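You operate a simulated robot arm through the tools that you are given. There is no shell and no other tool. Be economical: measure what you need, move in short steps, check, and stop when the job is done.

Carry out the task below with a simulated two-armed robot. There is one attempt and no reset: what you move stays moved.

TASK
Set the seed sower's dial as the beans pack says and sow a few seeds in cell two.
Fine: one hand holds the sower while the other turns the dial; two to five seeds; sower back; shut the cell cover, fingers clear.

It is judged by the outcome, as a careful person would: the job done as asked, and still so three seconds after it is handed in. It fails if anything else is knocked over, pushed out of place, dropped, spilled or broken. A push-on lid holds only when it is set on centred and level and pressed home; a screw cap is set on level and turned clockwise until tight.

THE ROBOT
Two 7-joint arms with two-finger parallel grippers on one trunk, on a base that drives. Base frame: it is fixed to the floor where the robot stands at the start and does not move with it; the origin is under the middle of the robot, x ahead of it, y to its left, z up. Lengths are in mm, angles in rad, forces in N, time in s.
The left shoulder is at the start at [70, 134, 1226], the right one opposite. With the tool pointing down near the work surface each hand reaches from about 100 to 640 mm from the robot's upright axis, wherever it stands, measured 20 degrees to its own side. Places, roughly: cell cover [700, 200, 1000]; cell one [700, 300, 900]; cell three [700, 100, 900]; cell two [700, 200, 900]; dial of the seed sower [500, 100, 900]; vent slider [700, 100, 1000]. Payload 1.57 kg a hand.
Tool frame (each hand has its own): the origin (TCP) lies between the finger pads and is the grasp point; the fingertips stand 30 mm ahead of it; z points along the fingers, y is the line along which they close. Largest opening 80 mm; finger width 17, thickness 12; the body of the gripper, 40 by 82 mm, starts 80 mm behind the TCP.
Orientation is that of the tool frame in the base frame, as a unit quaternion [w, x, y, z]. With the fingers straight down and closing along the base's y, the tool's x points along the base's -x, its y along +y and its z along -z.

THE INTERFACE
- The arms move only by the tool arm_command. It takes "left_increments", "right_increments" or both (then of equal length, played together; a hand with none holds still); each is a list of rows, each a list of 7 numbers: the shift along the base's x, y, z in units of 20 mm (1.0 is 20 mm), then the turn, a rotation vector about the base's x, y, z in units of 4 degrees (1.0 is 4 degrees), then the closure, from 0 (fully open) to 1 (shut). In form: [[dx, dy, dz, ax, ay, az, fingers], ...]. A call has 1 to 20 rows; each row shifts and turns the commanded pose from where the row before left it. A call with a number of a shift or a turn outside -1 to 1 is refused whole. Rows are played at 5 a second. More than 50 mm and 0.15 rad between two rows, or a gripper value outside its range, and nothing of the call is played. Where a pose cannot be reached the arm comes as near as it can. A force on the tool above 90 N (or 10 N above the force at the start of the call, whichever is more), or a blocked arm, ends the call early, and 0.2 s more pass. The fingers move at their own pace (about 153 mm/s each) and stop on an object; they squeeze with about 24 N. The grip force told is the motor's: it shows also when the fingers shut on nothing. Time passes only in rows, and 0.2 s behind the last, so rows that do not move let the fingers close. The reply holds the time, the measured pose of the TCP, the force on the tool along the base axes, the opening and the grip force, in the units named above and with some noise, with the torque about the TCP (base axes, N m) and any sound that the robot's microphone picked up.
- Cameras (640 x 400 px; columns grow to the right, rows downward): "scene" is now at [131.9, 24.8, 1451.6]; the picture's right is [0.30, -0.95, 0.00], its down [-0.58, -0.18, -0.80] and it looks along [0.76, 0.24, -0.60] (base axes); focal length 274 px, centre (320, 200). "left" rides on the left gripper at [72, 7, -122] in its tool frame; the picture's right is [-0.09, 1.00, 0.00], its down [-0.84, -0.08, -0.54] and it looks along [-0.54, -0.05, 0.84] (tool axes); focal length 238 px, centre (320, 200). "right" rides on the right gripper at [72, -7, -122] in its tool frame; the picture's right is [0.09, 1.00, 0.00], its down [-0.84, 0.08, -0.54] and it looks along [-0.54, 0.05, 0.84] (tool axes); focal length 238 px, centre (320, 200). There is no depth. A picture from a camera that has moved, and an enlarged one, comes with that camera's place and axes in the base frame and with its lens.
- capture(camera): a new picture of that camera. The clock stands still meanwhile.
- move_column(by): slides the trunk up (or, below 0, down) by that many mm; the arms and the scene camera ride with it, the base frame stays. It gives what a move gives, with no picture.
- roll_base(legs): drives the robot by 1 to 6 legs, each [ahead, left, turn to the left] in mm, mm and rad, along the robot's own axes; the way and the turn of a leg run together, so that a leg with both is an arc; at most 1500 mm and 3.142 rad a leg. The arms and the cameras ride along, it lands a little off, and it stops where it bumps. It gives what a move gives.
- aim_head(pan, tilt): turns the head with the scene camera to pan (to the left, within 1.501 rad either way) and tilt (down, from -0.506 to 1.204), counted from straight ahead of the robot. It gives what a move gives.
- close_up(camera, box): a new picture of the part [left, top, right, bottom] of that camera's present view, enlarged. The clock stands still meanwhile.
- sign_off(): hands the job in; it is judged then, once.

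Work in short steps. Places have to be worked out from the pictures, the camera data and where the tool is seen: move nearer, look again, correct. Check each grasp and each placing, and mend what went wrong. You have 120 turns and 108 pictures in all, those below and enlarged ones among them. Open the grippers and draw the arms clear of the work before you hand the job in, unless the task says otherwise; then end with one line.

The tools are called after "Request:" by a JSON object that holds its "op" and its "data". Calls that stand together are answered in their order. arm_command: Moves the arms, as the interface text tells. Its arguments: {"type":"object","properties":{"left_increments":{"type":"array"},"right_increments":{"type":"array"}},"required":[]} The other tools are called the same way: move_column (by) slides the trunk up or down; roll_base (legs) drives the base; aim_head (pan, tilt) turns the head that bears the scene camera; capture (camera) takes a picture; close_up (camera, box) takes an enlarged picture of a part of a camera's view; sign_off () hands the job in.

At the start:

```text
t: 0.0
left_position: [415.2, 302.3, 1266.9]
left_orientation: [0.0, 0.0, 1.0, -0.001]
left_force: [0.6, -0.2, 1.0]
left_moment: [-0.03, -0.01, 0.0]
left_opening: 80.0
left_grip_force: 0.0
right_position: [376.5, -99.7, 1253.0]
right_orientation: [-0.001, 0.001, 1.0, 0.0]
right_force: [-0.4, 0.9, -0.3]
right_moment: [0.03, 0.0, 0.02]
right_opening: 79.8
right_grip_force: 0.0
trunk travel left (down, up): [-800.0, 140.0]
robot x, y, heading: [-3.4, 1.8, 0.003]
head pan, tilt: [0.302, 0.648]
```

scene: 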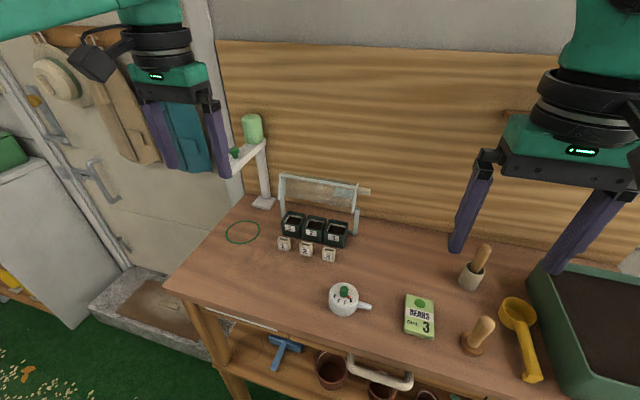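
right: 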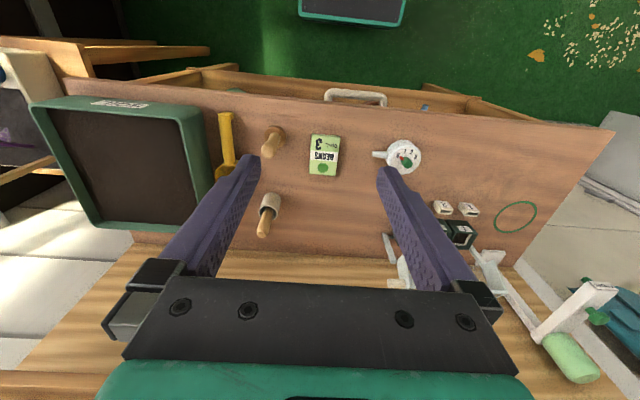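
left: 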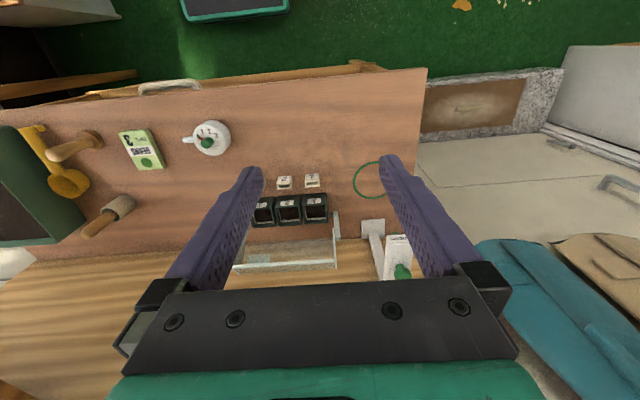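

I'll look closer at the sower, the pack and the cells.

Request:
{"op": "close_up", "data": {"camera": "scene", "box": [310, 270, 450, 350]}}

Request:
{"op": "close_up", "data": {"camera": "scene", "box": [230, 160, 390, 270]}}

Request:
{"op": "close_up", "data": {"camera": "right", "box": [290, 110, 450, 210]}}

```text
4.57 times, centred on (380, 310) of scene
camera zoom: at [131.9, 24.8, 1451.6], right [0.3, -0.95, 0.0], down [-0.58, -0.18, -0.8], along [0.76, 0.24, -0.6], focal length 1252 px, centre (46, -303)
```

zoom: 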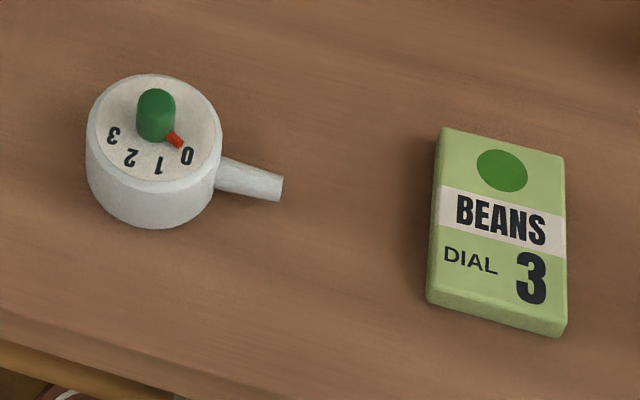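

```text
3.64 times, centred on (310, 215) of scene
camera zoom: at [131.9, 24.8, 1451.6], right [0.3, -0.95, 0.0], down [-0.58, -0.18, -0.8], along [0.76, 0.24, -0.6], focal length 996 px, centre (356, 146)
```

zoom: 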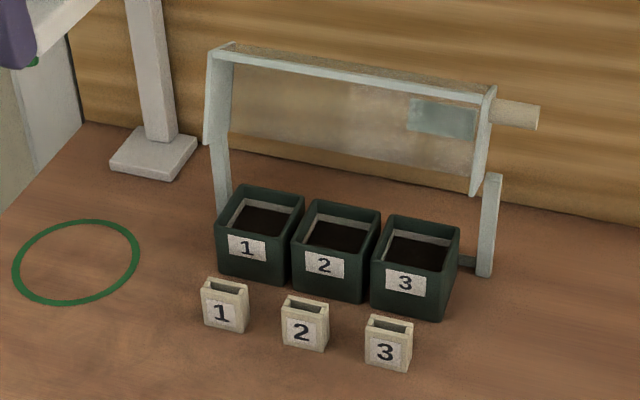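

```text
4.00 times, centred on (370, 160) of right
camera zoom: at [305.2, -107.1, 1374.1], right [-0.09, 1.0, 0.0], down [0.84, 0.08, 0.54], along [0.54, 0.05, -0.84], focal length 953 px, centre (120, 360)
```

zoom: 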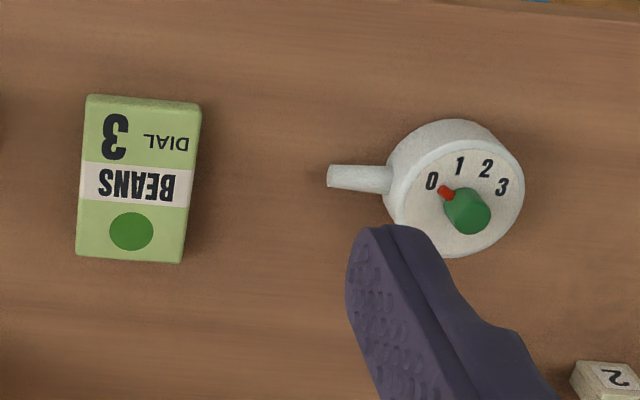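

The pack says dial 3. The dial is at 0, with the numbers running clockwise seen from above. Next I'll study the cover and the table edge.

Request:
{"op": "close_up", "data": {"camera": "left", "box": [220, 160, 380, 280]}}

Request:
{"op": "close_up", "data": {"camera": "left", "box": [170, 110, 250, 160]}}

Request:
{"op": "aim_head", "data": {"pan": 0.2, "tilt": 1.1}}

Request:
{"op": "capture", "data": {"camera": "scene"}}

```text
3.33 times, centred on (300, 220) of left
camera zoom: at [343.7, 308.7, 1387.4], right [0.09, 1.0, 0.0], down [0.84, -0.08, 0.54], along [0.54, -0.05, -0.84], focal length 794 px, centre (387, 133)
```

zoom: 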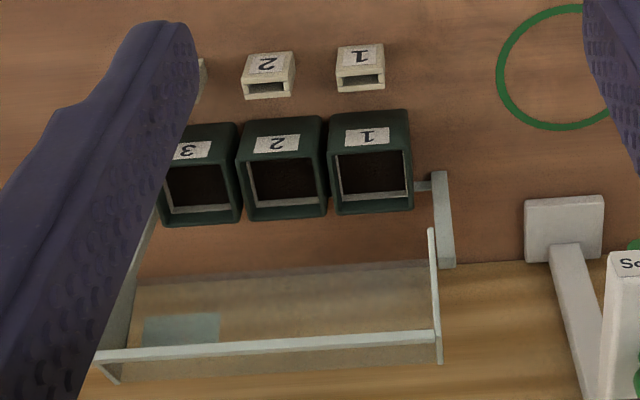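

```text
8.00 times, centred on (210, 135) of left
camera zoom: at [343.7, 308.7, 1387.4], right [0.09, 1.0, 0.0], down [0.84, -0.08, 0.54], along [0.54, -0.05, -0.84], focal length 1907 px, centre (1200, 720)
```

zoom: 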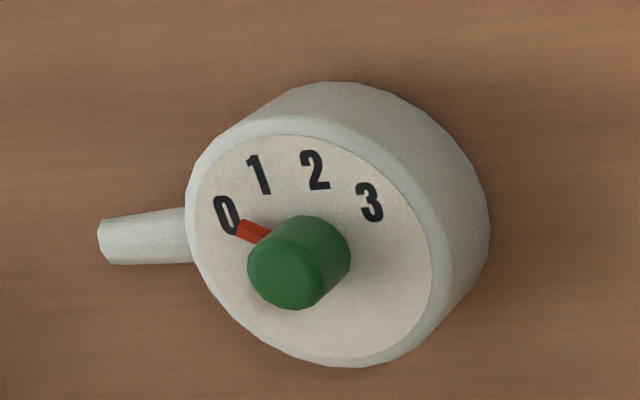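

```text
t: 0.9
left_position: [415.7, 303.4, 1266.5]
left_orientation: [0.0, -0.001, 1.0, 0.0]
left_force: [0.5, -0.1, 0.5]
left_moment: [-0.01, -0.02, 0.02]
left_opening: 79.9
left_grip_force: 0.1
right_position: [377.4, -99.3, 1253.3]
right_orientation: [0.0, 0.0, 1.0, 0.0]
right_force: [-0.1, 0.1, 0.0]
right_moment: [0.03, 0.01, -0.02]
right_opening: 79.9
right_grip_force: 0.1
trunk travel left (down, up): [-800.0, 140.0]
robot x, y, heading: [0.9, -3.0, -0.001]
head pan, tilt: [0.201, 1.1]
```

```text
99 pictures are left
camera scene: at [110.9, 11.6, 1417.2], right [0.2, -0.98, 0.0], down [-0.87, -0.18, -0.45], along [0.45, 0.09, -0.89], focal length 274 px, centre (320, 200)
```

scene: 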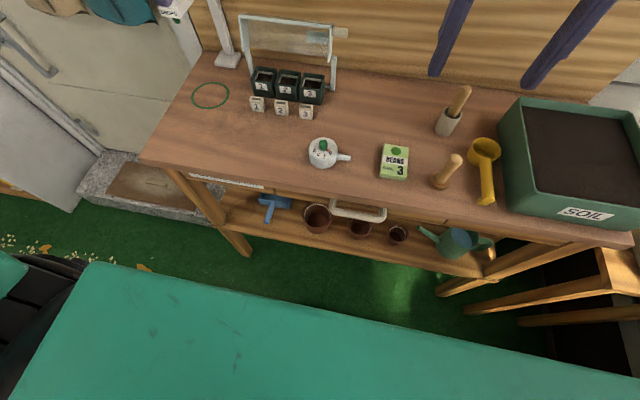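

The wrist view confirms the pointer is at 0 and the spout faces -y. The cells sit at about x≈670, too far to reach comfortably, so I drive 110 mm ahead. The table edge is at about x≈390.

Request:
{"op": "roll_base", "data": {"legs": [[110, 0, 0]]}}

Request:
{"op": "aim_head", "data": {"pan": 0.3, "tilt": 0.8}}

Request:
{"op": "capture", "data": {"camera": "scene"}}

Request:
{"op": "capture", "data": {"camera": "left"}}

```text
t: 2.1
left_position: [523.3, 301.6, 1268.3]
left_orientation: [0.002, 0.001, 1.0, 0.0]
left_force: [-0.7, 0.5, -0.2]
left_moment: [0.02, 0.0, 0.02]
left_opening: 80.0
left_grip_force: 0.1
right_position: [482.9, -99.3, 1253.4]
right_orientation: [0.002, 0.001, 1.0, 0.0]
right_force: [-0.4, -0.3, -0.5]
right_moment: [-0.02, 0.01, 0.04]
right_opening: 79.9
right_grip_force: 0.0
trunk travel left (down, up): [-800.0, 140.0]
robot x, y, heading: [109.2, -4.3, -0.004]
head pan, tilt: [0.201, 1.1]
```

```text
t: 2.9
left_position: [527.2, 301.8, 1265.0]
left_orientation: [0.0, 0.0, 1.0, 0.001]
left_force: [0.3, 0.8, 0.6]
left_moment: [-0.02, -0.01, 0.04]
left_opening: 80.0
left_grip_force: 0.0
right_position: [487.6, -100.4, 1253.1]
right_orientation: [0.001, 0.0, 1.0, 0.0]
right_force: [0.3, -0.1, 0.8]
right_moment: [-0.02, 0.01, 0.02]
right_opening: 80.0
right_grip_force: 0.0
trunk travel left (down, up): [-800.0, 140.0]
robot x, y, heading: [108.7, -0.8, -0.004]
head pan, tilt: [0.3, 0.799]
```

```text
98 pictures are left
camera scene: at [237.8, 22.6, 1438.7], right [0.29, -0.96, 0.0], down [-0.69, -0.21, -0.7], along [0.66, 0.2, -0.72], focal length 274 px, centre (320, 200)
```

scene: 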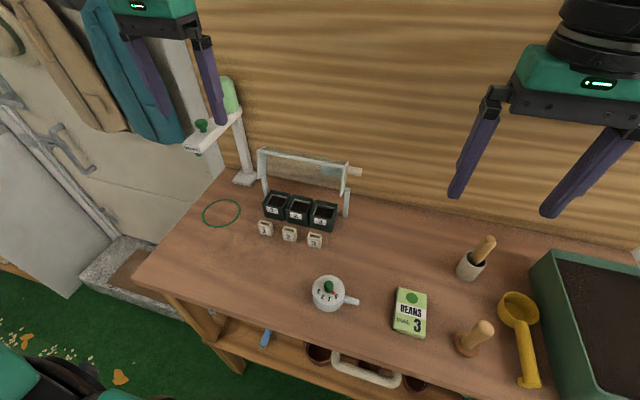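

```text
97 pictures are left
camera left: at [455.7, 308.2, 1387.1], right [0.09, 1.0, 0.0], down [0.84, -0.08, 0.54], along [0.54, -0.05, -0.84], focal length 238 px, centre (320, 200)
```

left: 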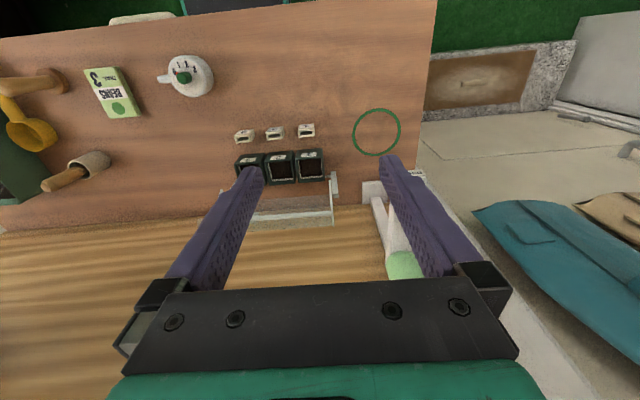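

I take close-ups from both new viewpoints to triangulate the sower, cells and cover.

Request:
{"op": "close_up", "data": {"camera": "scene", "box": [296, 262, 376, 322]}}

Request:
{"op": "close_up", "data": {"camera": "left", "box": [150, 45, 230, 105]}}

Request:
{"op": "close_up", "data": {"camera": "scene", "box": [196, 140, 376, 260]}}

Request:
{"op": "close_up", "data": {"camera": "left", "box": [220, 100, 400, 240]}}

```text
6.67 times, centred on (336, 292) of scene
camera zoom: at [237.8, 22.6, 1438.7], right [0.29, -0.96, 0.0], down [-0.69, -0.21, -0.7], along [0.66, 0.2, -0.72], focal length 1825 px, centre (213, -413)
```

zoom: 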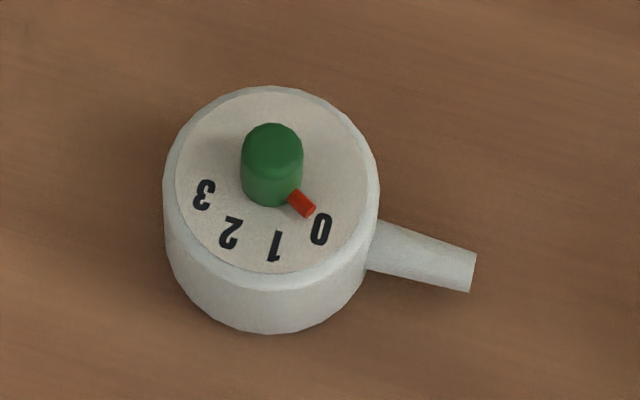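

```text
6.67 times, centred on (190, 75) of left
camera zoom: at [455.7, 308.2, 1387.1], right [0.09, 1.0, 0.0], down [0.84, -0.08, 0.54], along [0.54, -0.05, -0.84], focal length 1589 px, centre (1187, 1033)
```

zoom: 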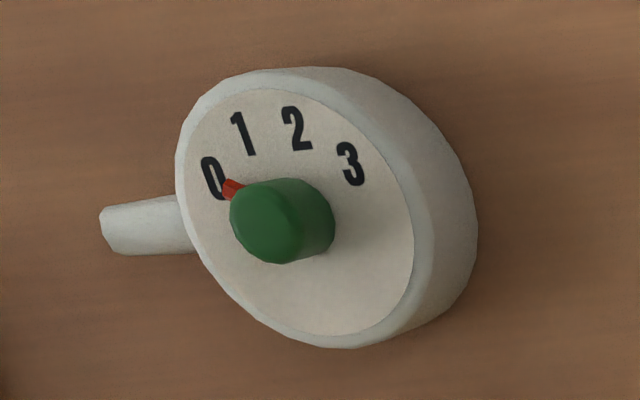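

```text
3.33 times, centred on (286, 200) of scene
camera zoom: at [237.8, 22.6, 1438.7], right [0.29, -0.96, 0.0], down [-0.69, -0.21, -0.7], along [0.66, 0.2, -0.72], focal length 913 px, centre (433, 200)
```

zoom: 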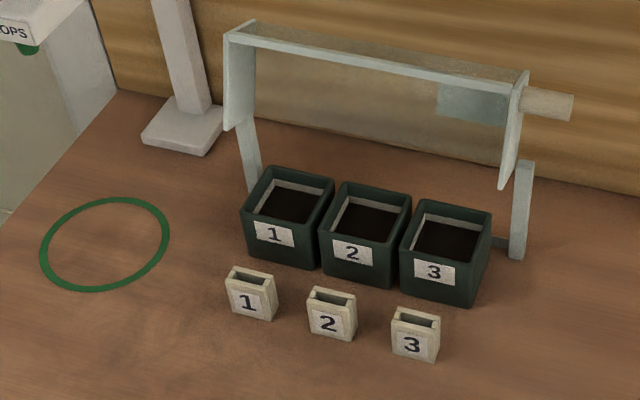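

```text
2.86 times, centred on (310, 170) of left
camera zoom: at [455.7, 308.2, 1387.1], right [0.09, 1.0, 0.0], down [0.84, -0.08, 0.54], along [0.54, -0.05, -0.84], focal length 681 px, centre (349, 286)
```

zoom: 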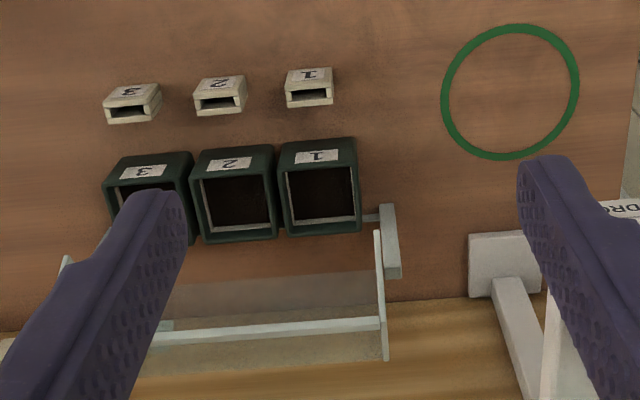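

The sower body is about 62 mm across and 30 mm tall, with its axis near (475, 77). The knob top is at about z≈948. My plan is for the left hand to come from +y with its fingers nearly horizontal, opposite the spout, while the right hand turns the knob from above. First I turn the left hand at height.

Request:
{"op": "arm_command", "data": {"left_increments": [[-0.13, 0, -0.2, 0, 0, 1, 0], [-0.13, 0, -0.2, 0, 0, 1, 0], [-0.13, 0, -0.2, 0, 0, 1, 0], [-0.13, 0, -0.2, 0, 0, 1, 0], [-0.13, 0, -0.2, 0, 0, 1, 0], [-0.13, 0, -0.2, 0, 0, 1, 0], [-0.13, 0, -0.2, 0, 0, 1, 0], [-0.13, 0, -0.2, 0, 0, 1, 0], [-0.13, 0, -0.2, 0, 0, 1, 0], [-0.13, 0, -0.2, 0, 0, 1, 0], [-0.13, 0, -0.2, 0, 0, 1, 0], [-0.13, 0, -0.2, 0, 0, 1, 0], [-0.13, 0, -0.2, 0, 0, 1, 0], [-0.13, 0, -0.2, 0, 0, 1, 0], [-0.13, 0, -0.2, 0, 0, 1, 0], [-0.13, 0, -0.2, 0, 0, 1, 0], [-0.13, 0, -0.2, 0, 0, 1, 0], [-0.13, 0, -0.2, 0, 0, 1, 0], [-0.13, 0, -0.2, 0, 0, 1, 0], [-0.13, 0, -0.2, 0, 0, 1, 0]]}}

Request:
{"op": "arm_command", "data": {"left_increments": [[0, 0, 0, 0, 0, 1, 0], [0, 0, 0, 0, 0, 1, 0], [0, 0, 0, 0, 0, 0.5, 0], [0, 0, 0, -1, 0, 0, 0], [0, 0, 0, -1, 0, 0, 0], [0, 0, 0, -1, 0, 0, 0], [0, 0, 0, -1, 0, 0, 0], [0, 0, 0, -1, 0, 0, 0], [0, 0, 0, -1, 0, 0, 0], [0, 0, 0, -1, 0, 0, 0], [0, 0, 0, -1, 0, 0, 0], [0, 0, 0, -1, 0, 0, 0], [0, 0, 0, -1, 0, 0, 0], [0, 0, 0, -1, 0, 0, 0], [0, 0, 0, -1, 0, 0, 0], [0, 0, 0, -1, 0, 0, 0], [0, 0, 0, -1, 0, 0, 0], [0, 0, 0, -1, 0, 0, 0], [0, 0, 0, -1, 0, 0, 0]]}}

Request:
{"op": "capture", "data": {"camera": "scene"}}

Request:
{"op": "capture", "data": {"camera": "left"}}

```text
t: 7.1
left_position: [473.5, 301.8, 1187.3]
left_orientation: [0.001, -0.643, 0.766, 0.0]
left_force: [-0.1, 0.6, -0.3]
left_moment: [0.01, -0.01, 0.01]
left_opening: 80.0
left_grip_force: 0.0
right_position: [486.2, -100.2, 1253.8]
right_orientation: [0.0, 0.0, 1.0, 0.0]
right_force: [0.9, 0.1, -1.1]
right_moment: [-0.03, 0.02, -0.01]
right_opening: 80.1
right_grip_force: 0.0
trunk travel left (down, up): [-800.0, 140.0]
robot x, y, heading: [109.0, 2.4, -0.002]
head pan, tilt: [0.3, 0.799]
```

```text
t: 11.1
left_position: [475.4, 300.9, 1187.7]
left_orientation: [0.374, 0.6, -0.599, 0.376]
left_force: [-0.3, -0.3, -0.8]
left_moment: [-0.01, 0.01, 0.03]
left_opening: 80.1
left_grip_force: 0.0
right_position: [487.3, -99.6, 1252.5]
right_orientation: [0.0, 0.001, 1.0, -0.001]
right_force: [0.7, -0.6, -0.2]
right_moment: [-0.03, 0.01, 0.01]
right_opening: 79.9
right_grip_force: 0.0
trunk travel left (down, up): [-800.0, 140.0]
robot x, y, heading: [109.1, -1.2, 0.001]
head pan, tilt: [0.3, 0.799]
```

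```text
92 pictures are left
camera scene: at [236.5, 23.0, 1438.9], right [0.29, -0.96, 0.0], down [-0.69, -0.21, -0.7], along [0.67, 0.2, -0.72], focal length 274 px, centre (320, 200)
```

scene: 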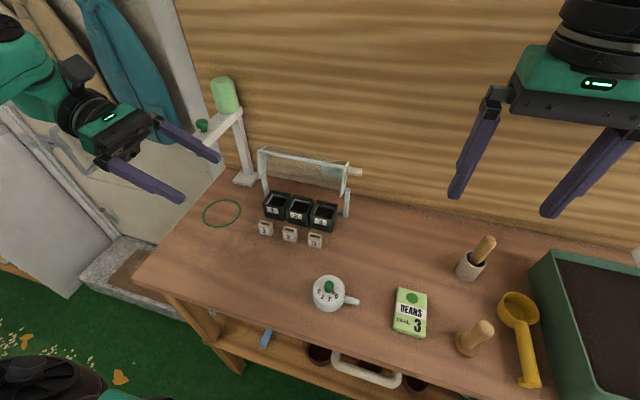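

```text
91 pictures are left
camera left: at [467.5, 379.3, 1304.6], right [-1.0, 0.04, -0.08], down [0.08, 0.85, -0.51], along [0.05, -0.52, -0.85], focal length 238 px, centre (320, 200)
```

left: 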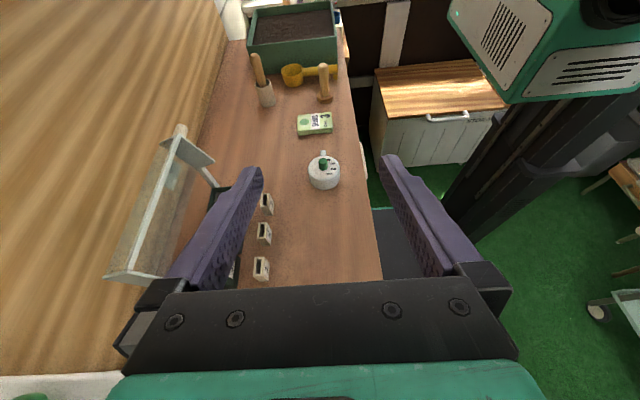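

The left hand reached the right orientation. I now bring it to a pre-grasp behind the sower at about (475, 165, 962).

Request:
{"op": "arm_command", "data": {"left_increments": [[0, -0.486, -0.8, 0, 0, 0, 0], [0, -0.486, -0.8, 0, 0, 0, 0], [0, -0.486, -0.8, 0, 0, 0, 0], [0, -0.486, -0.8, 0, 0, 0, 0], [0, -0.486, -0.8, 0, 0, 0, 0], [0, -0.486, -0.8, 0, 0, 0, 0], [0, -0.486, -0.8, 0, 0, 0, 0], [0, -0.486, -0.8, 0, 0, 0, 0], [0, -0.486, -0.8, 0, 0, 0, 0], [0, -0.486, -0.8, 0, 0, 0, 0], [0, -0.486, -0.8, 0, 0, 0, 0], [0, -0.486, -0.8, 0, 0, 0, 0], [0, -0.486, -0.8, 0, 0, 0, 0], [0, -0.486, -0.8, 0, 0, 0, 0], [0, 0, 0, 0, 0, 0, 0]]}}

Request:
{"op": "capture", "data": {"camera": "scene"}}

Request:
{"op": "capture", "data": {"camera": "left"}}

```text
t: 14.3
left_position: [476.2, 167.5, 960.6]
left_orientation: [-0.374, -0.6, 0.6, -0.374]
left_force: [0.3, 0.0, -1.0]
left_moment: [0.0, -0.05, -0.02]
left_opening: 80.1
left_grip_force: 0.0
right_position: [487.1, -100.2, 1253.1]
right_orientation: [0.0, 0.001, 1.0, 0.0]
right_force: [-0.7, 0.5, -0.4]
right_moment: [0.05, 0.0, 0.03]
right_opening: 80.1
right_grip_force: 0.0
trunk travel left (down, up): [-800.0, 140.0]
robot x, y, heading: [110.5, 0.3, 0.0]
head pan, tilt: [0.3, 0.799]
```

```text
90 pictures are left
camera scene: at [236.1, 22.6, 1438.9], right [0.29, -0.96, 0.0], down [-0.69, -0.21, -0.7], along [0.67, 0.21, -0.72], focal length 274 px, centre (320, 200)
```

scene: 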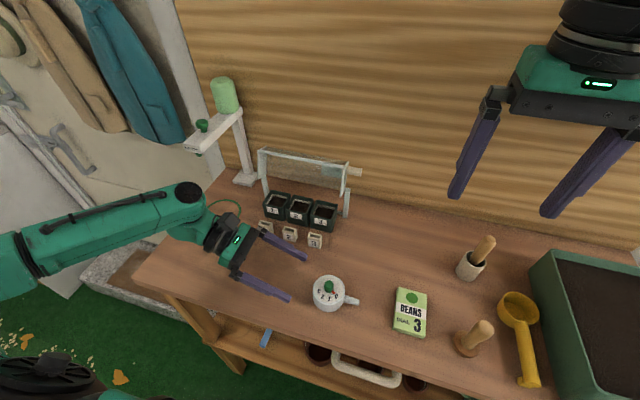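

```text
89 pictures are left
camera left: at [470.4, 245.2, 1078.6], right [-1.0, 0.04, -0.08], down [0.08, 0.85, -0.51], along [0.05, -0.52, -0.85], focal length 238 px, centre (320, 200)
```

left: 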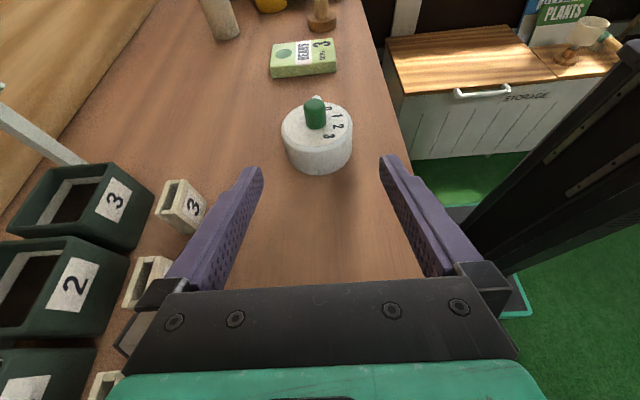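

The sower is centred between the fingers, at about x≈478. I advance along the approach line to straddle it.

Request:
{"op": "arm_command", "data": {"left_increments": [[0.03, -0.66, -0.32, 0, 0, 0, 0], [0.03, -0.66, -0.32, 0, 0, 0, 0], [0.03, -0.66, -0.32, 0, 0, 0, 0], [0, -0.66, -0.32, 0, 0, 0, 0], [0, -0.66, -0.32, 0, 0, 0, 0], [0, -0.66, -0.32, 0, 0, 0, 0], [0, 0, 0, 0, 0, 0, 0]]}}

Request:
{"op": "close_up", "data": {"camera": "scene", "box": [220, 240, 380, 340]}}

Request:
{"op": "capture", "data": {"camera": "left"}}

```text
t: 15.9
left_position: [477.2, 89.7, 923.5]
left_orientation: [-0.375, -0.599, 0.6, -0.375]
left_force: [-0.3, -0.6, 0.0]
left_moment: [-0.01, 0.0, -0.04]
left_opening: 80.0
left_grip_force: 0.1
right_position: [486.4, -98.8, 1251.8]
right_orientation: [0.0, 0.0, 1.0, -0.001]
right_force: [-1.2, 1.1, 1.0]
right_moment: [-0.04, 0.04, -0.03]
right_opening: 80.0
right_grip_force: 0.0
trunk travel left (down, up): [-800.0, 140.0]
robot x, y, heading: [110.1, 2.4, -0.007]
head pan, tilt: [0.3, 0.799]
```

```text
4.00 times, centred on (300, 290) of scene
camera zoom: at [236.3, 22.7, 1438.9], right [0.29, -0.96, 0.0], down [-0.69, -0.21, -0.7], along [0.67, 0.21, -0.72], focal length 1095 px, centre (400, -160)
```

zoom: 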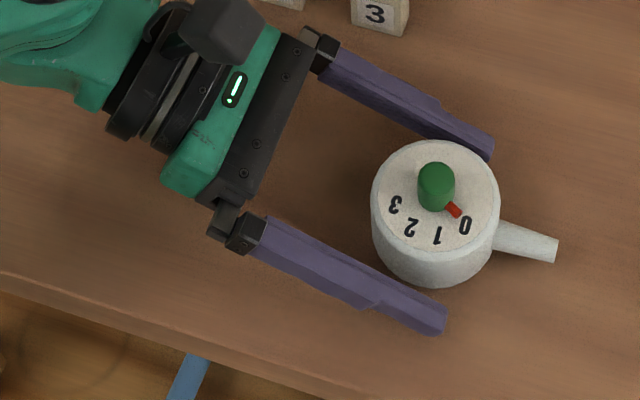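

```text
87 pictures are left
camera left: at [469.7, 166.5, 1040.8], right [-1.0, 0.04, -0.08], down [0.08, 0.85, -0.51], along [0.05, -0.52, -0.85], focal length 238 px, centre (320, 200)
```

left: 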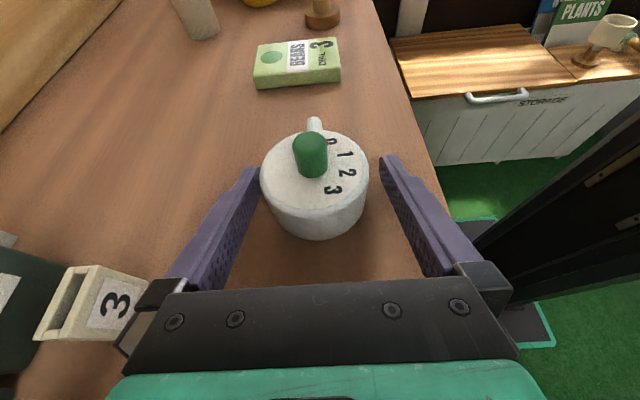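

The sower sits slightly toward the +x finger. I shift +2.5 mm in x and 4 mm deeper, then close.

Request:
{"op": "arm_command", "data": {"left_increments": [[0.12, -0.2, 0, 0, 0, 0, 0], [0, 0, 0, 0, 0, 0, 0.1], [0, 0, 0, 0, 0, 0, 0.16], [0, 0, 0, 0, 0, 0, 0.22], [0, 0, 0, 0, 0, 0, 0.28], [0, 0, 0, 0, 0, 0, 0.5], [0, 0, 0, 0, 0, 0, 1], [0, 0, 0, 0, 0, 0, 1], [0, 0, 0, 0, 0, 0, 1]]}}

Request:
{"op": "capture", "data": {"camera": "left"}}

Request:
{"op": "close_up", "data": {"camera": "scene", "box": [260, 250, 380, 325]}}

```text
t: 17.9
left_position: [478.1, 84.1, 923.8]
left_orientation: [0.374, 0.6, -0.6, 0.375]
left_force: [0.5, -0.1, 1.1]
left_moment: [-0.04, -0.01, 0.03]
left_opening: 61.9
left_grip_force: 23.8
right_position: [487.0, -98.6, 1253.5]
right_orientation: [0.0, 0.001, 1.0, 0.0]
right_force: [0.7, 0.5, 0.9]
right_moment: [-0.01, -0.05, 0.0]
right_opening: 80.2
right_grip_force: 0.0
trunk travel left (down, up): [-800.0, 140.0]
robot x, y, heading: [111.1, 0.8, -0.0]
head pan, tilt: [0.3, 0.799]
```

```text
86 pictures are left
camera left: at [471.7, 162.0, 1040.7], right [-1.0, 0.04, -0.08], down [0.08, 0.85, -0.51], along [0.05, -0.52, -0.85], focal length 238 px, centre (320, 200)
```

left: 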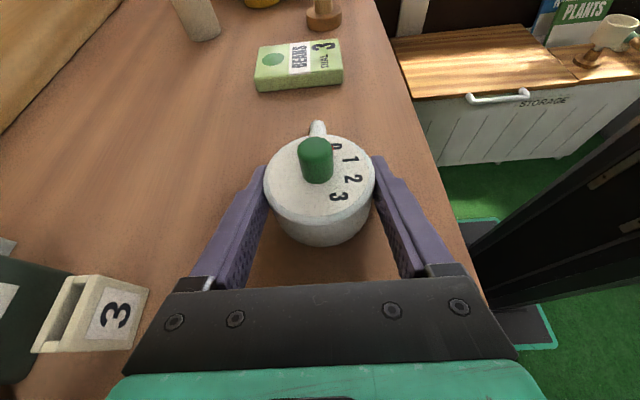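

```text
5.33 times, centred on (320, 288) of scene
camera zoom: at [236.3, 22.6, 1438.9], right [0.29, -0.96, 0.0], down [-0.69, -0.21, -0.7], along [0.67, 0.21, -0.72], focal length 1460 px, centre (320, -267)
```

zoom: 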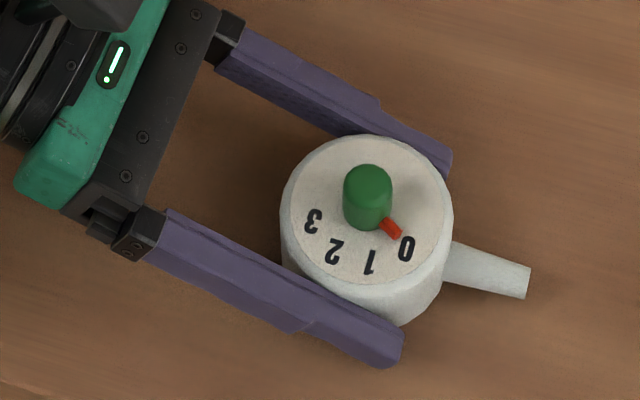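

The sower is held with an opening of 61.9 mm and a grip of 24 N, and its axis is near (478, 80). The pointer sits about 53° from -x toward -y, and label 3 about 55° the other way. I bring the right hand above the knob with its closing line perpendicular to the pointer.

Request:
{"op": "arm_command", "data": {"right_increments": [[-0.03, 0.64, -0.8, 0, 0, 0.946, 0.6], [-0.03, 0.64, -0.8, 0, 0, 0.946, 0.6], [-0.03, 0.64, -0.8, 0, 0, 0.946, 0.6], [-0.03, 0.64, -0.8, 0, 0, 0.946, 0.6], [-0.03, 0.64, -0.8, 0, 0, 0.946, 0.6], [-0.03, 0.64, -0.8, 0, 0, 0.946, 0.6], [-0.03, 0.64, -0.8, 0, 0, 0.946, 0.6], [-0.03, 0.64, -0.8, 0, 0, 0.946, 0.6], [-0.03, 0.64, -0.8, 0, 0, 0.946, 0.6], [-0.03, 0.64, -0.8, 0, 0, 0.946, 0.6], [-0.03, 0.64, -0.8, 0, 0, 0.946, 0.6], [-0.03, 0.64, -0.8, 0, 0, 0.946, 0.6], [-0.03, 0.64, -0.8, 0, 0, 0.946, 0.6], [-0.03, 0.64, -0.8, 0, 0, 0.946, 0.6], [0, 0, 0, 0, 0, 0, 0.6]]}}

Request:
{"op": "capture", "data": {"camera": "right"}}

Request:
{"op": "capture", "data": {"camera": "scene"}}

Request:
{"op": "capture", "data": {"camera": "left"}}

```text
t: 21.1
left_position: [478.2, 84.3, 923.1]
left_orientation: [0.374, 0.6, -0.6, 0.375]
left_force: [-0.3, 1.4, 0.9]
left_moment: [-0.01, 0.02, -0.02]
left_opening: 62.0
left_grip_force: 24.1
right_position: [474.2, 79.1, 1028.3]
right_orientation: [-0.001, -0.445, 0.895, 0.0]
right_force: [0.0, 0.4, 0.1]
right_moment: [0.01, -0.04, 0.01]
right_opening: 32.1
right_grip_force: 0.1
trunk travel left (down, up): [-800.0, 140.0]
robot x, y, heading: [109.2, 1.1, -0.001]
head pan, tilt: [0.3, 0.799]
```

```text
84 pictures are left
camera right: at [437.2, 16.3, 1150.7], right [-0.85, 0.53, 0.0], down [0.44, 0.71, 0.54], along [0.29, 0.46, -0.84], focal length 238 px, centre (320, 200)
```

right: 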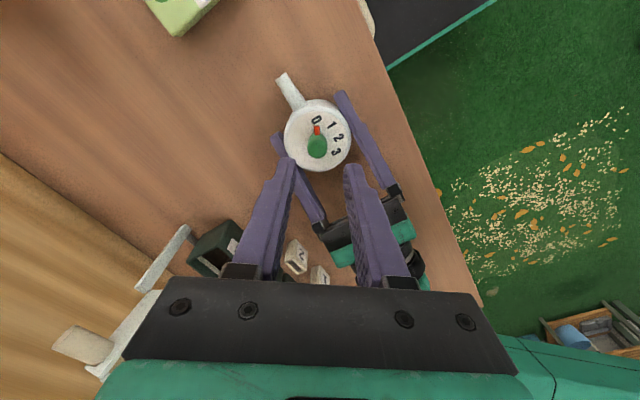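

```text
83 pictures are left
camera scene: at [236.2, 22.6, 1438.9], right [0.29, -0.96, 0.0], down [-0.69, -0.21, -0.7], along [0.67, 0.21, -0.72], focal length 274 px, centre (320, 200)
```

scene: 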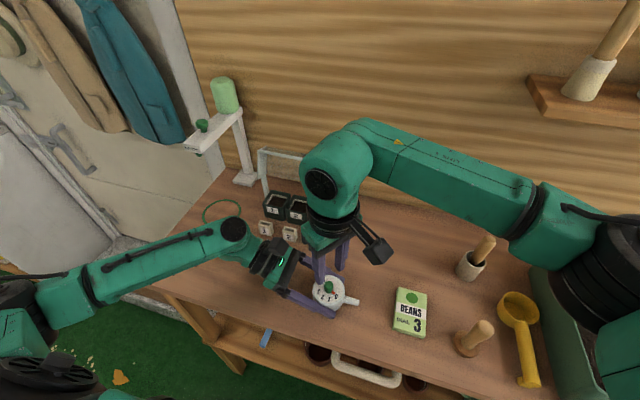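

```text
82 pictures are left
camera left: at [471.6, 162.1, 1040.7], right [-1.0, 0.04, -0.08], down [0.08, 0.85, -0.51], along [0.05, -0.52, -0.85], focal length 238 px, centre (320, 200)
```

left: 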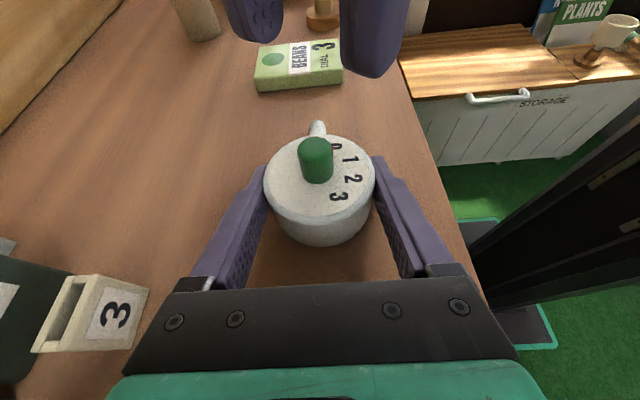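

The pointer is aligned with the hand. I zoom in to place the knob axis precisely before descending.

Request:
{"op": "close_up", "data": {"camera": "right", "box": [270, 70, 370, 190]}}

```text
3.33 times, centred on (320, 130) of right
camera zoom: at [437.2, 16.3, 1150.7], right [-0.85, 0.53, 0.0], down [0.44, 0.71, 0.54], along [0.29, 0.46, -0.84], focal length 794 px, centre (320, 433)
```

zoom: 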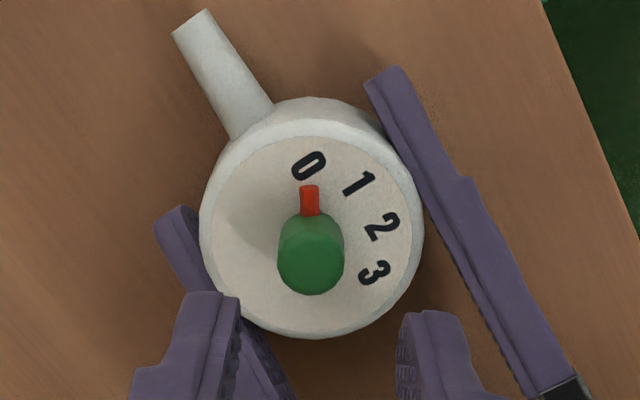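

The knob axis comes out at (480, 80). I move over it, descend to tool z≈966 so the tips sit just above the dial face, and look before closing.

Request:
{"op": "arm_command", "data": {"right_increments": [[0.28, 0.05, 0, 0, 0, 0, 0.6], [0, 0, -0.5, 0, 0, 0, 0.6], [0, 0, -0.5, 0, 0, 0, 0.6], [0, 0, -0.5, 0, 0, 0, 0.6], [0, 0, -0.5, 0, 0, 0, 0.6], [0, 0, -0.5, 0, 0, 0, 0.6], [0, 0, -0.5, 0, 0, 0, 0.6], [0, 0, 0, 0, 0, 0, 0.6]]}}

Request:
{"op": "capture", "data": {"camera": "right"}}

Request:
{"op": "close_up", "data": {"camera": "left", "box": [220, 60, 420, 260]}}

```text
t: 22.9
left_position: [477.4, 83.9, 922.9]
left_orientation: [-0.374, -0.6, 0.6, -0.375]
left_force: [0.4, 0.0, 1.2]
left_moment: [0.0, -0.04, 0.02]
left_opening: 61.6
left_grip_force: 24.1
right_position: [485.3, 78.9, 968.3]
right_orientation: [0.001, -0.445, 0.896, 0.0]
right_force: [1.2, -0.4, 0.3]
right_moment: [-0.01, 0.04, 0.01]
right_opening: 32.2
right_grip_force: 0.0
trunk travel left (down, up): [-800.0, 140.0]
robot x, y, heading: [110.6, 1.0, -0.003]
head pan, tilt: [0.3, 0.799]
```

```text
80 pictures are left
camera right: at [446.8, 17.2, 1089.8], right [-0.85, 0.53, 0.0], down [0.44, 0.71, 0.54], along [0.29, 0.46, -0.84], focal length 238 px, centre (320, 200)
```

right: 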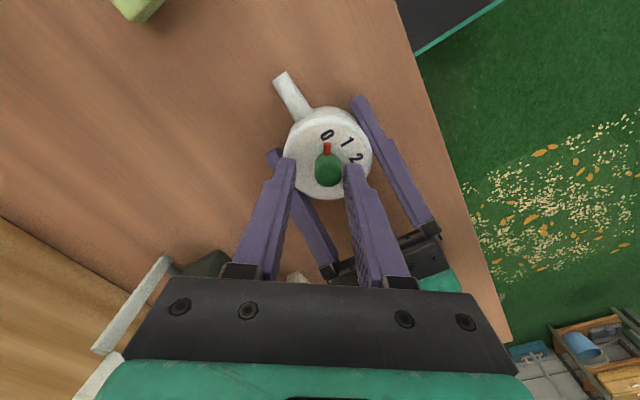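

```text
2.00 times, centred on (320, 160) of left
camera zoom: at [471.6, 162.1, 1040.6], right [-1.0, 0.04, -0.08], down [0.08, 0.85, -0.51], along [0.05, -0.52, -0.85], focal length 477 px, centre (320, 280)
```

zoom: 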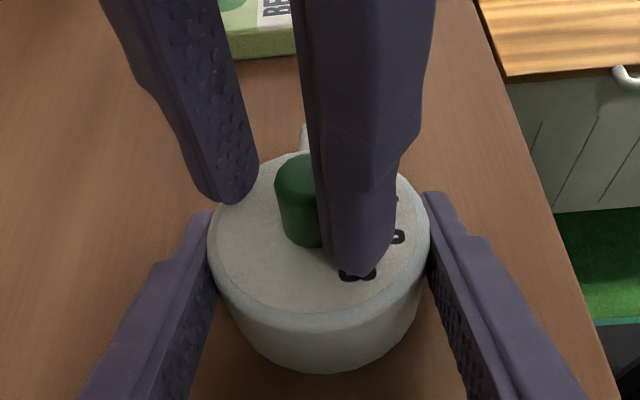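

The knob is about 4–5 mm nearer the robot-side finger. I shift along the closing line by (-4, +2.5) and close on the knob.

Request:
{"op": "arm_command", "data": {"right_increments": [[-0.2, 0.12, 0, 0, 0, 0, 0.6], [0, 0, -0.1, 0, 0, 0, 0.65], [0, 0, 0, 0, 0, 0, 0.7], [0, 0, 0, 0, 0, 0, 0.76], [0, 0, 0, 0, 0, 0, 0.85], [0, 0, 0, 0, 0, 0, 1], [0, 0, 0, 0, 0, 0, 1]]}}

Request:
{"op": "close_up", "data": {"camera": "right", "box": [250, 70, 390, 230]}}

Request:
{"op": "close_up", "data": {"camera": "left", "box": [220, 60, 420, 260]}}

```text
t: 24.5
left_position: [478.5, 83.9, 924.1]
left_orientation: [-0.375, -0.599, 0.6, -0.375]
left_force: [0.3, -0.6, 1.1]
left_moment: [0.06, 0.04, 0.0]
left_opening: 61.6
left_grip_force: 24.2
right_position: [478.7, 81.8, 967.0]
right_orientation: [0.0, -0.446, 0.895, 0.0]
right_force: [0.0, 0.8, 0.1]
right_moment: [0.05, 0.0, -0.02]
right_opening: 16.0
right_grip_force: 24.2
trunk travel left (down, up): [-800.0, 140.0]
robot x, y, heading: [109.6, -2.8, -0.003]
head pan, tilt: [0.3, 0.799]
```

```text
2.50 times, centred on (320, 150) of right
camera zoom: at [442.6, 19.8, 1088.2], right [-0.85, 0.53, 0.0], down [0.44, 0.71, 0.54], along [0.29, 0.46, -0.84], focal length 596 px, centre (320, 325)
```

zoom: 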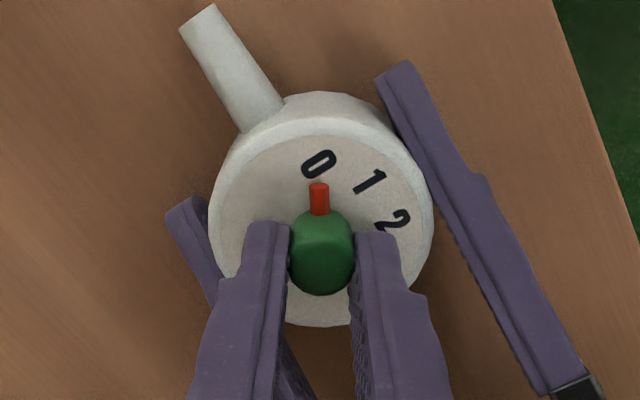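

```text
2.00 times, centred on (320, 160) of left
camera zoom: at [471.6, 162.0, 1040.6], right [-1.0, 0.04, -0.08], down [0.08, 0.85, -0.51], along [0.05, -0.52, -0.85], focal length 477 px, centre (320, 280)
```

zoom: 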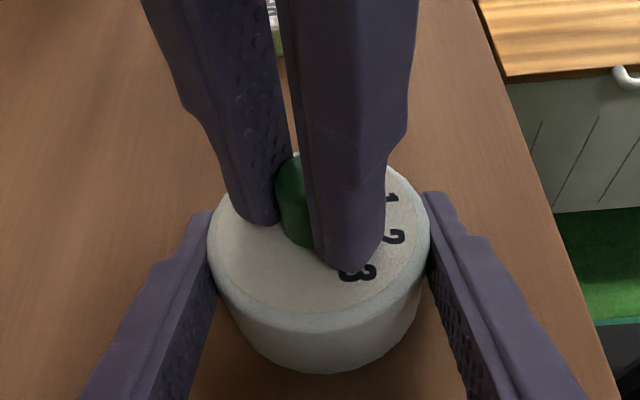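

The knob is gripped at 16 mm. I turn it clockwise by 80° first, watching force and sound.

Request:
{"op": "arm_command", "data": {"right_increments": [[0, 0, 0, 0, 0, -1, 1], [0, 0, 0, 0, 0, -1, 1], [0, 0, 0, 0, 0, -1, 1], [0, 0, 0, 0, 0, -1, 1], [0, 0, 0, 0, 0, -1, 1], [0, 0, 0, 0, 0, -1, 1], [0, 0, 0, 0, 0, -1, 1], [0, 0, 0, 0, 0, -1, 1], [0, 0, 0, 0, 0, -1, 1], [0, 0, 0, 0, 0, -1, 1], [0, 0, 0, 0, 0, 0, 1]]}}

Request:
{"op": "arm_command", "data": {"right_increments": [[0, 0, 0, 0, 0, -1, 1], [0, 0, 0, 0, 0, -1, 1], [0, 0, 0, 0, 0, -1, 1], [0, 0, 0, 0, 0, -1, 1], [0, 0, 0, 0, 0, -1, 1], [0, 0, 0, 0, 0, -1, 1], [0, 0, 0, 0, 0, -1, 1], [0, 0, 0, 0, 0, -1, 1], [0, 0, 0, 0, 0, -1, 1], [0, 0, 0, 0, 0, -1, 1], [0, 0, 0, 0, 0, 0, 1]]}}

Request:
{"op": "close_up", "data": {"camera": "right", "box": [240, 70, 400, 230]}}

```text
t: 26.9
left_position: [478.4, 84.6, 922.6]
left_orientation: [-0.374, -0.6, 0.6, -0.374]
left_force: [-12.4, 17.5, 5.9]
left_moment: [-0.31, -0.07, -0.08]
left_opening: 61.9
left_grip_force: 23.2
right_position: [478.7, 82.3, 966.4]
right_orientation: [0.002, -0.111, 0.994, 0.0]
right_force: [16.8, -17.6, 0.3]
right_moment: [-0.43, -0.39, 0.08]
right_opening: 16.0
right_grip_force: 23.8
trunk travel left (down, up): [-800.0, 140.0]
robot x, y, heading: [109.5, -0.0, -0.003]
head pan, tilt: [0.3, 0.799]
```

```text
t: 29.3
left_position: [477.7, 84.7, 923.7]
left_orientation: [-0.374, -0.6, 0.6, -0.375]
left_force: [-7.7, 17.8, 0.4]
left_moment: [-0.1, 0.03, 0.02]
left_opening: 61.9
left_grip_force: 24.1
right_position: [479.9, 83.0, 965.9]
right_orientation: [0.0, 0.235, 0.972, -0.001]
right_force: [8.2, -17.3, 0.5]
right_moment: [-0.62, -0.27, 0.01]
right_opening: 15.7
right_grip_force: 23.5
trunk travel left (down, up): [-800.0, 140.0]
robot x, y, heading: [110.2, 3.3, 0.001]
head pan, tilt: [0.3, 0.799]
```

```text
2.50 times, centred on (320, 150) of right
camera zoom: at [413.4, 108.9, 1088.0], right [0.37, 0.93, 0.0], down [0.78, -0.31, 0.54], along [0.5, -0.2, -0.84], focal length 596 px, centre (320, 325)
```

zoom: 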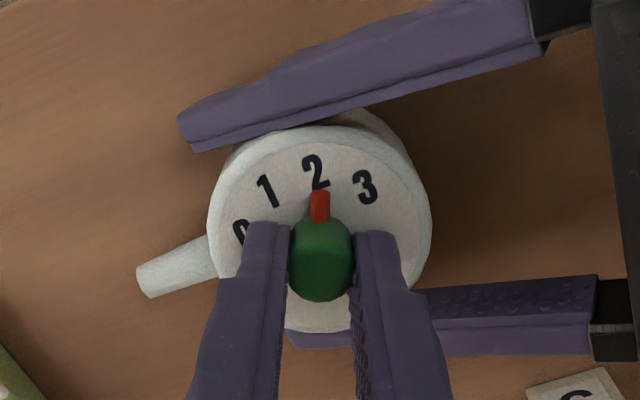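

The pointer is at 2 after 80°, so the steps are 40°. I turn 40° more, easing y by 1.5 mm to relieve the side force.

Request:
{"op": "arm_command", "data": {"right_increments": [[0.02, -0.08, 0, 0, 0, -1, 1], [0, 0, 0, 0, 0, -1, 1], [0, 0, 0, 0, 0, -1, 1], [0, 0, 0, 0, 0, -1, 1], [0, 0, 0, 0, 0, -1, 1], [0, 0, 0, 0, 0, -1, 1], [0, 0, 0, 0, 0, -1, 1], [0, 0, 0, 0, 0, -1, 1], [0, 0, 0, 0, 0, -1, 1], [0, 0, 0, 0, 0, -1, 1], [0, 0, 0, 0, 0, 0, 1]]}}

Request:
{"op": "close_up", "data": {"camera": "right", "box": [240, 70, 400, 230]}}

```text
t: 31.7
left_position: [478.2, 84.6, 923.5]
left_orientation: [-0.374, -0.6, 0.6, -0.375]
left_force: [1.9, -6.6, -0.1]
left_moment: [0.18, -0.09, -0.07]
left_opening: 61.8
left_grip_force: 24.5
right_position: [478.6, 81.9, 967.4]
right_orientation: [0.0, 0.553, 0.833, 0.0]
right_force: [-2.1, 6.1, 0.3]
right_moment: [0.08, 0.16, 0.06]
right_opening: 15.9
right_grip_force: 23.9
trunk travel left (down, up): [-800.0, 140.0]
robot x, y, heading: [110.7, -0.8, -0.005]
head pan, tilt: [0.3, 0.799]
```

```text
2.50 times, centred on (320, 150) of right
camera zoom: at [445.5, 143.9, 1088.3], right [0.88, 0.47, 0.0], down [0.4, -0.74, 0.54], along [0.26, -0.48, -0.84], focal length 596 px, centre (320, 325)
```

zoom: 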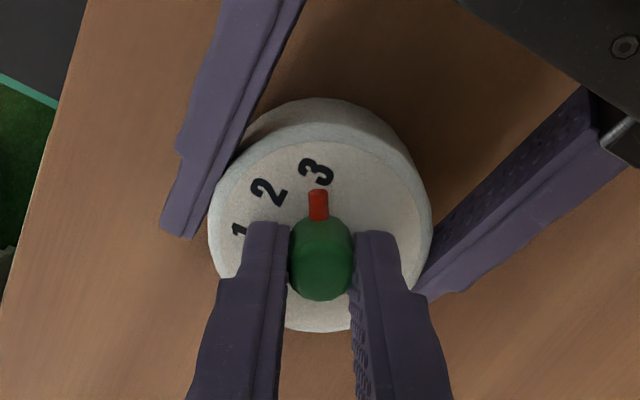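

The dial is on 3. I open the right hand, lift straight up, then withdraw right.

Request:
{"op": "arm_command", "data": {"right_increments": [[0, 0, 0, 0, 0, 0, 0.7], [0, 0, 0, 0, 0, 0, 0.6], [0, 0, 1, 0, 0, 0, 0.6], [0, 0, 1, 0, 0, 0, 0.6], [0, 0, 1, 0, 0, 0, 0.6], [0, 0, 1, 0, 0, 0, 0.6], [0, 0, 1, 0, 0, 0, 0.6], [0, -0.6, 0.8, 0, 0, 1, 0.6], [0, -0.8, 0.8, 0, 0, 1, 0.6], [0, -0.8, 0.8, 0, 0, 1, 0.6], [0, -0.8, 0.8, 0, 0, 1, 0.6], [0, -0.8, 0.8, 0, 0, 1, 0.6], [0, -0.8, 0.8, 0, 0, 1, 0.6], [0, -0.8, 0.8, 0, 0, 1, 0.6], [0, -0.8, 0.8, 0, 0, 1, 0.6], [0, -0.8, 0.8, 0, 0, 1, 0.6], [0, -0.8, 0.8, 0, 0, 1, 0.6], [0, -0.8, 0, 0, 0, 1, 0.6], [0, -0.8, 0, 0, 0, 1, 0.6], [0, -0.8, 0, 0, 0, 1, 0.6]]}}

Request:
{"op": "close_up", "data": {"camera": "left", "box": [240, 100, 400, 260]}}

Request:
{"op": "close_up", "data": {"camera": "scene", "box": [150, 60, 370, 260]}}

```text
t: 35.9
left_position: [477.4, 84.7, 923.4]
left_orientation: [-0.374, -0.6, 0.6, -0.375]
left_force: [-0.3, -0.5, 0.4]
left_moment: [0.0, 0.01, -0.03]
left_opening: 61.8
left_grip_force: 24.5
right_position: [480.9, -123.0, 1226.2]
right_orientation: [0.0, 0.131, 0.991, 0.001]
right_force: [-1.0, 0.9, 0.3]
right_moment: [0.02, 0.01, -0.03]
right_opening: 31.9
right_grip_force: 0.0
trunk travel left (down, up): [-800.0, 140.0]
robot x, y, heading: [111.1, -2.2, -0.003]
head pan, tilt: [0.3, 0.799]
```

```text
2.50 times, centred on (320, 180) of left
camera zoom: at [471.4, 161.3, 1040.7], right [-1.0, 0.04, -0.08], down [0.08, 0.85, -0.51], along [0.05, -0.52, -0.85], focal length 596 px, centre (320, 250)
```

zoom: 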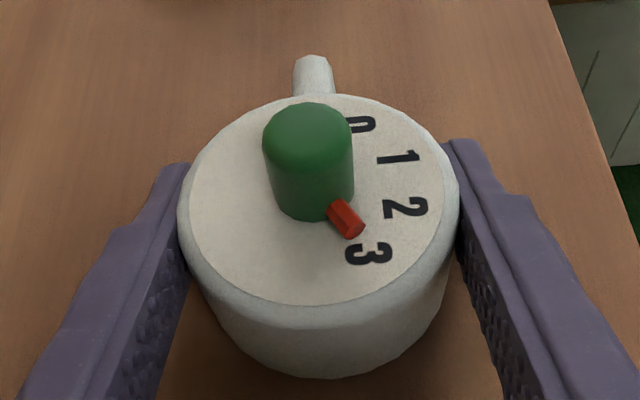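

```text
2.00 times, centred on (260, 160) of scene
camera zoom: at [236.0, 21.6, 1438.9], right [0.29, -0.96, 0.0], down [-0.69, -0.21, -0.7], along [0.67, 0.21, -0.72], focal length 548 px, centre (440, 280)
```

zoom: 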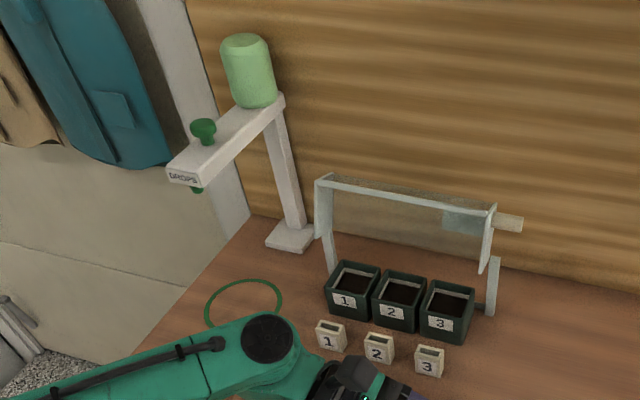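

The pointer rests on 3. The green ring belongs to the DROPS dispenser, whose arm overhangs around (610, 400, 1130), so I must avoid it. I lift the sower level and then swing the hand about z so the spout faces forward.

Request:
{"op": "arm_command", "data": {"left_increments": [[0, 0, 0.4, 0, 0, 0, 1], [0, 0, 0.6, 0, 0, 0, 1], [0, 0, 0.8, 0, 0, 0, 1], [0, 0, 0.8, 0, 0, 0, 1], [0, 0, 0.8, 0, 0, 0, 1], [0, 0, 0.8, 0, 0, 0, 1], [0, 0, 0.8, 0, 0, 0, 1], [0, 0, 0.8, 0, 0, 0, 1], [0, 0, 0.4, 0, 0, 0, 1], [0, 0, 0, 0, 0, 0, 1]]}}

Request:
{"op": "arm_command", "data": {"left_increments": [[0, 0, 0, 0, 0, 0.6, 1], [0, 0, 0, 0, 0, 0.8, 1], [0, 0, 0, 0, 0, 0.8, 1], [0, 0, 0, 0, 0, 0.8, 1], [0, 0, 0, 0, 0, 0.8, 1], [0, 0, 0, 0, 0, 0.8, 1], [0, 0, 0, 0, 0, 0.8, 1], [0, 0, 0, 0, 0, 0.8, 1], [0, 0, 0, 0, 0, 0.8, 1], [0, 0, 0, 0, 0, 0.8, 1], [0, 0, 0, 0, 0, 0.6, 1], [0, 0, 0, 0, 0, 0, 1]]}}

Request:
{"op": "capture", "data": {"camera": "scene"}}

Request:
{"op": "capture", "data": {"camera": "left"}}

```text
t: 38.1
left_position: [478.8, 80.7, 1047.7]
left_orientation: [-0.374, -0.6, 0.6, -0.375]
left_force: [0.0, -0.6, -0.7]
left_moment: [0.01, 0.0, -0.02]
left_opening: 61.6
left_grip_force: 24.0
right_position: [481.5, -122.7, 1226.8]
right_orientation: [0.0, 0.132, 0.991, 0.0]
right_force: [0.5, -1.4, 0.5]
right_moment: [0.0, -0.01, -0.01]
right_opening: 31.9
right_grip_force: 0.1
trunk travel left (down, up): [-800.0, 140.0]
robot x, y, heading: [107.1, -2.0, -0.0]
head pan, tilt: [0.3, 0.799]
```

```text
t: 40.7
left_position: [501.4, 93.0, 1040.1]
left_orientation: [0.251, 0.747, -0.401, 0.467]
left_force: [0.8, 0.4, -0.7]
left_moment: [0.04, -0.05, 0.0]
left_opening: 61.7
left_grip_force: 24.0
left hand out of reach, approached as far as the arm can: row 6, 9, 10, 11
right_position: [480.6, -122.0, 1227.1]
right_orientation: [0.0, 0.132, 0.991, 0.0]
right_force: [0.9, -0.6, -0.3]
right_moment: [0.02, 0.01, -0.04]
right_opening: 31.7
right_grip_force: 0.0
trunk travel left (down, up): [-800.0, 140.0]
robot x, y, heading: [108.8, 0.7, -0.01]
head pan, tilt: [0.3, 0.799]
```

```text
72 pictures are left
camera scene: at [236.2, 22.8, 1438.9], right [0.29, -0.96, 0.0], down [-0.69, -0.21, -0.7], along [0.67, 0.21, -0.72], focal length 274 px, centre (320, 200)
```

scene: 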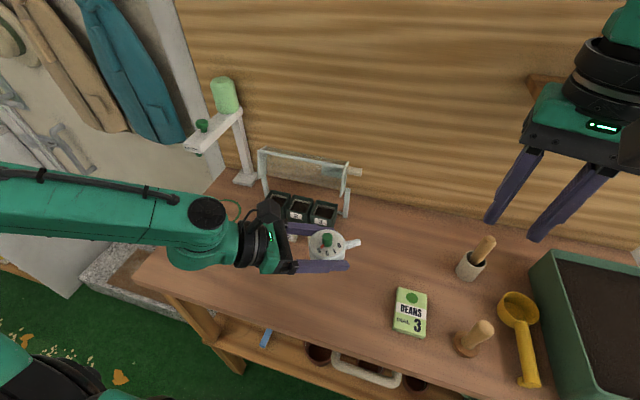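

```text
71 pictures are left
camera left: at [452.8, 154.4, 1156.7], right [-0.85, -0.52, -0.08], down [-0.41, 0.76, -0.51], along [0.33, -0.41, -0.85], focal length 238 px, centre (320, 200)
```

left: 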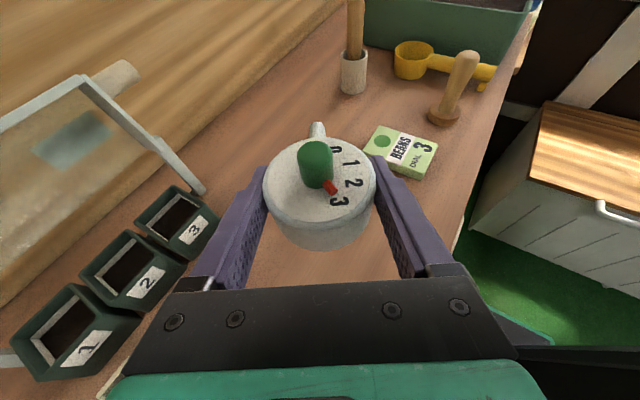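

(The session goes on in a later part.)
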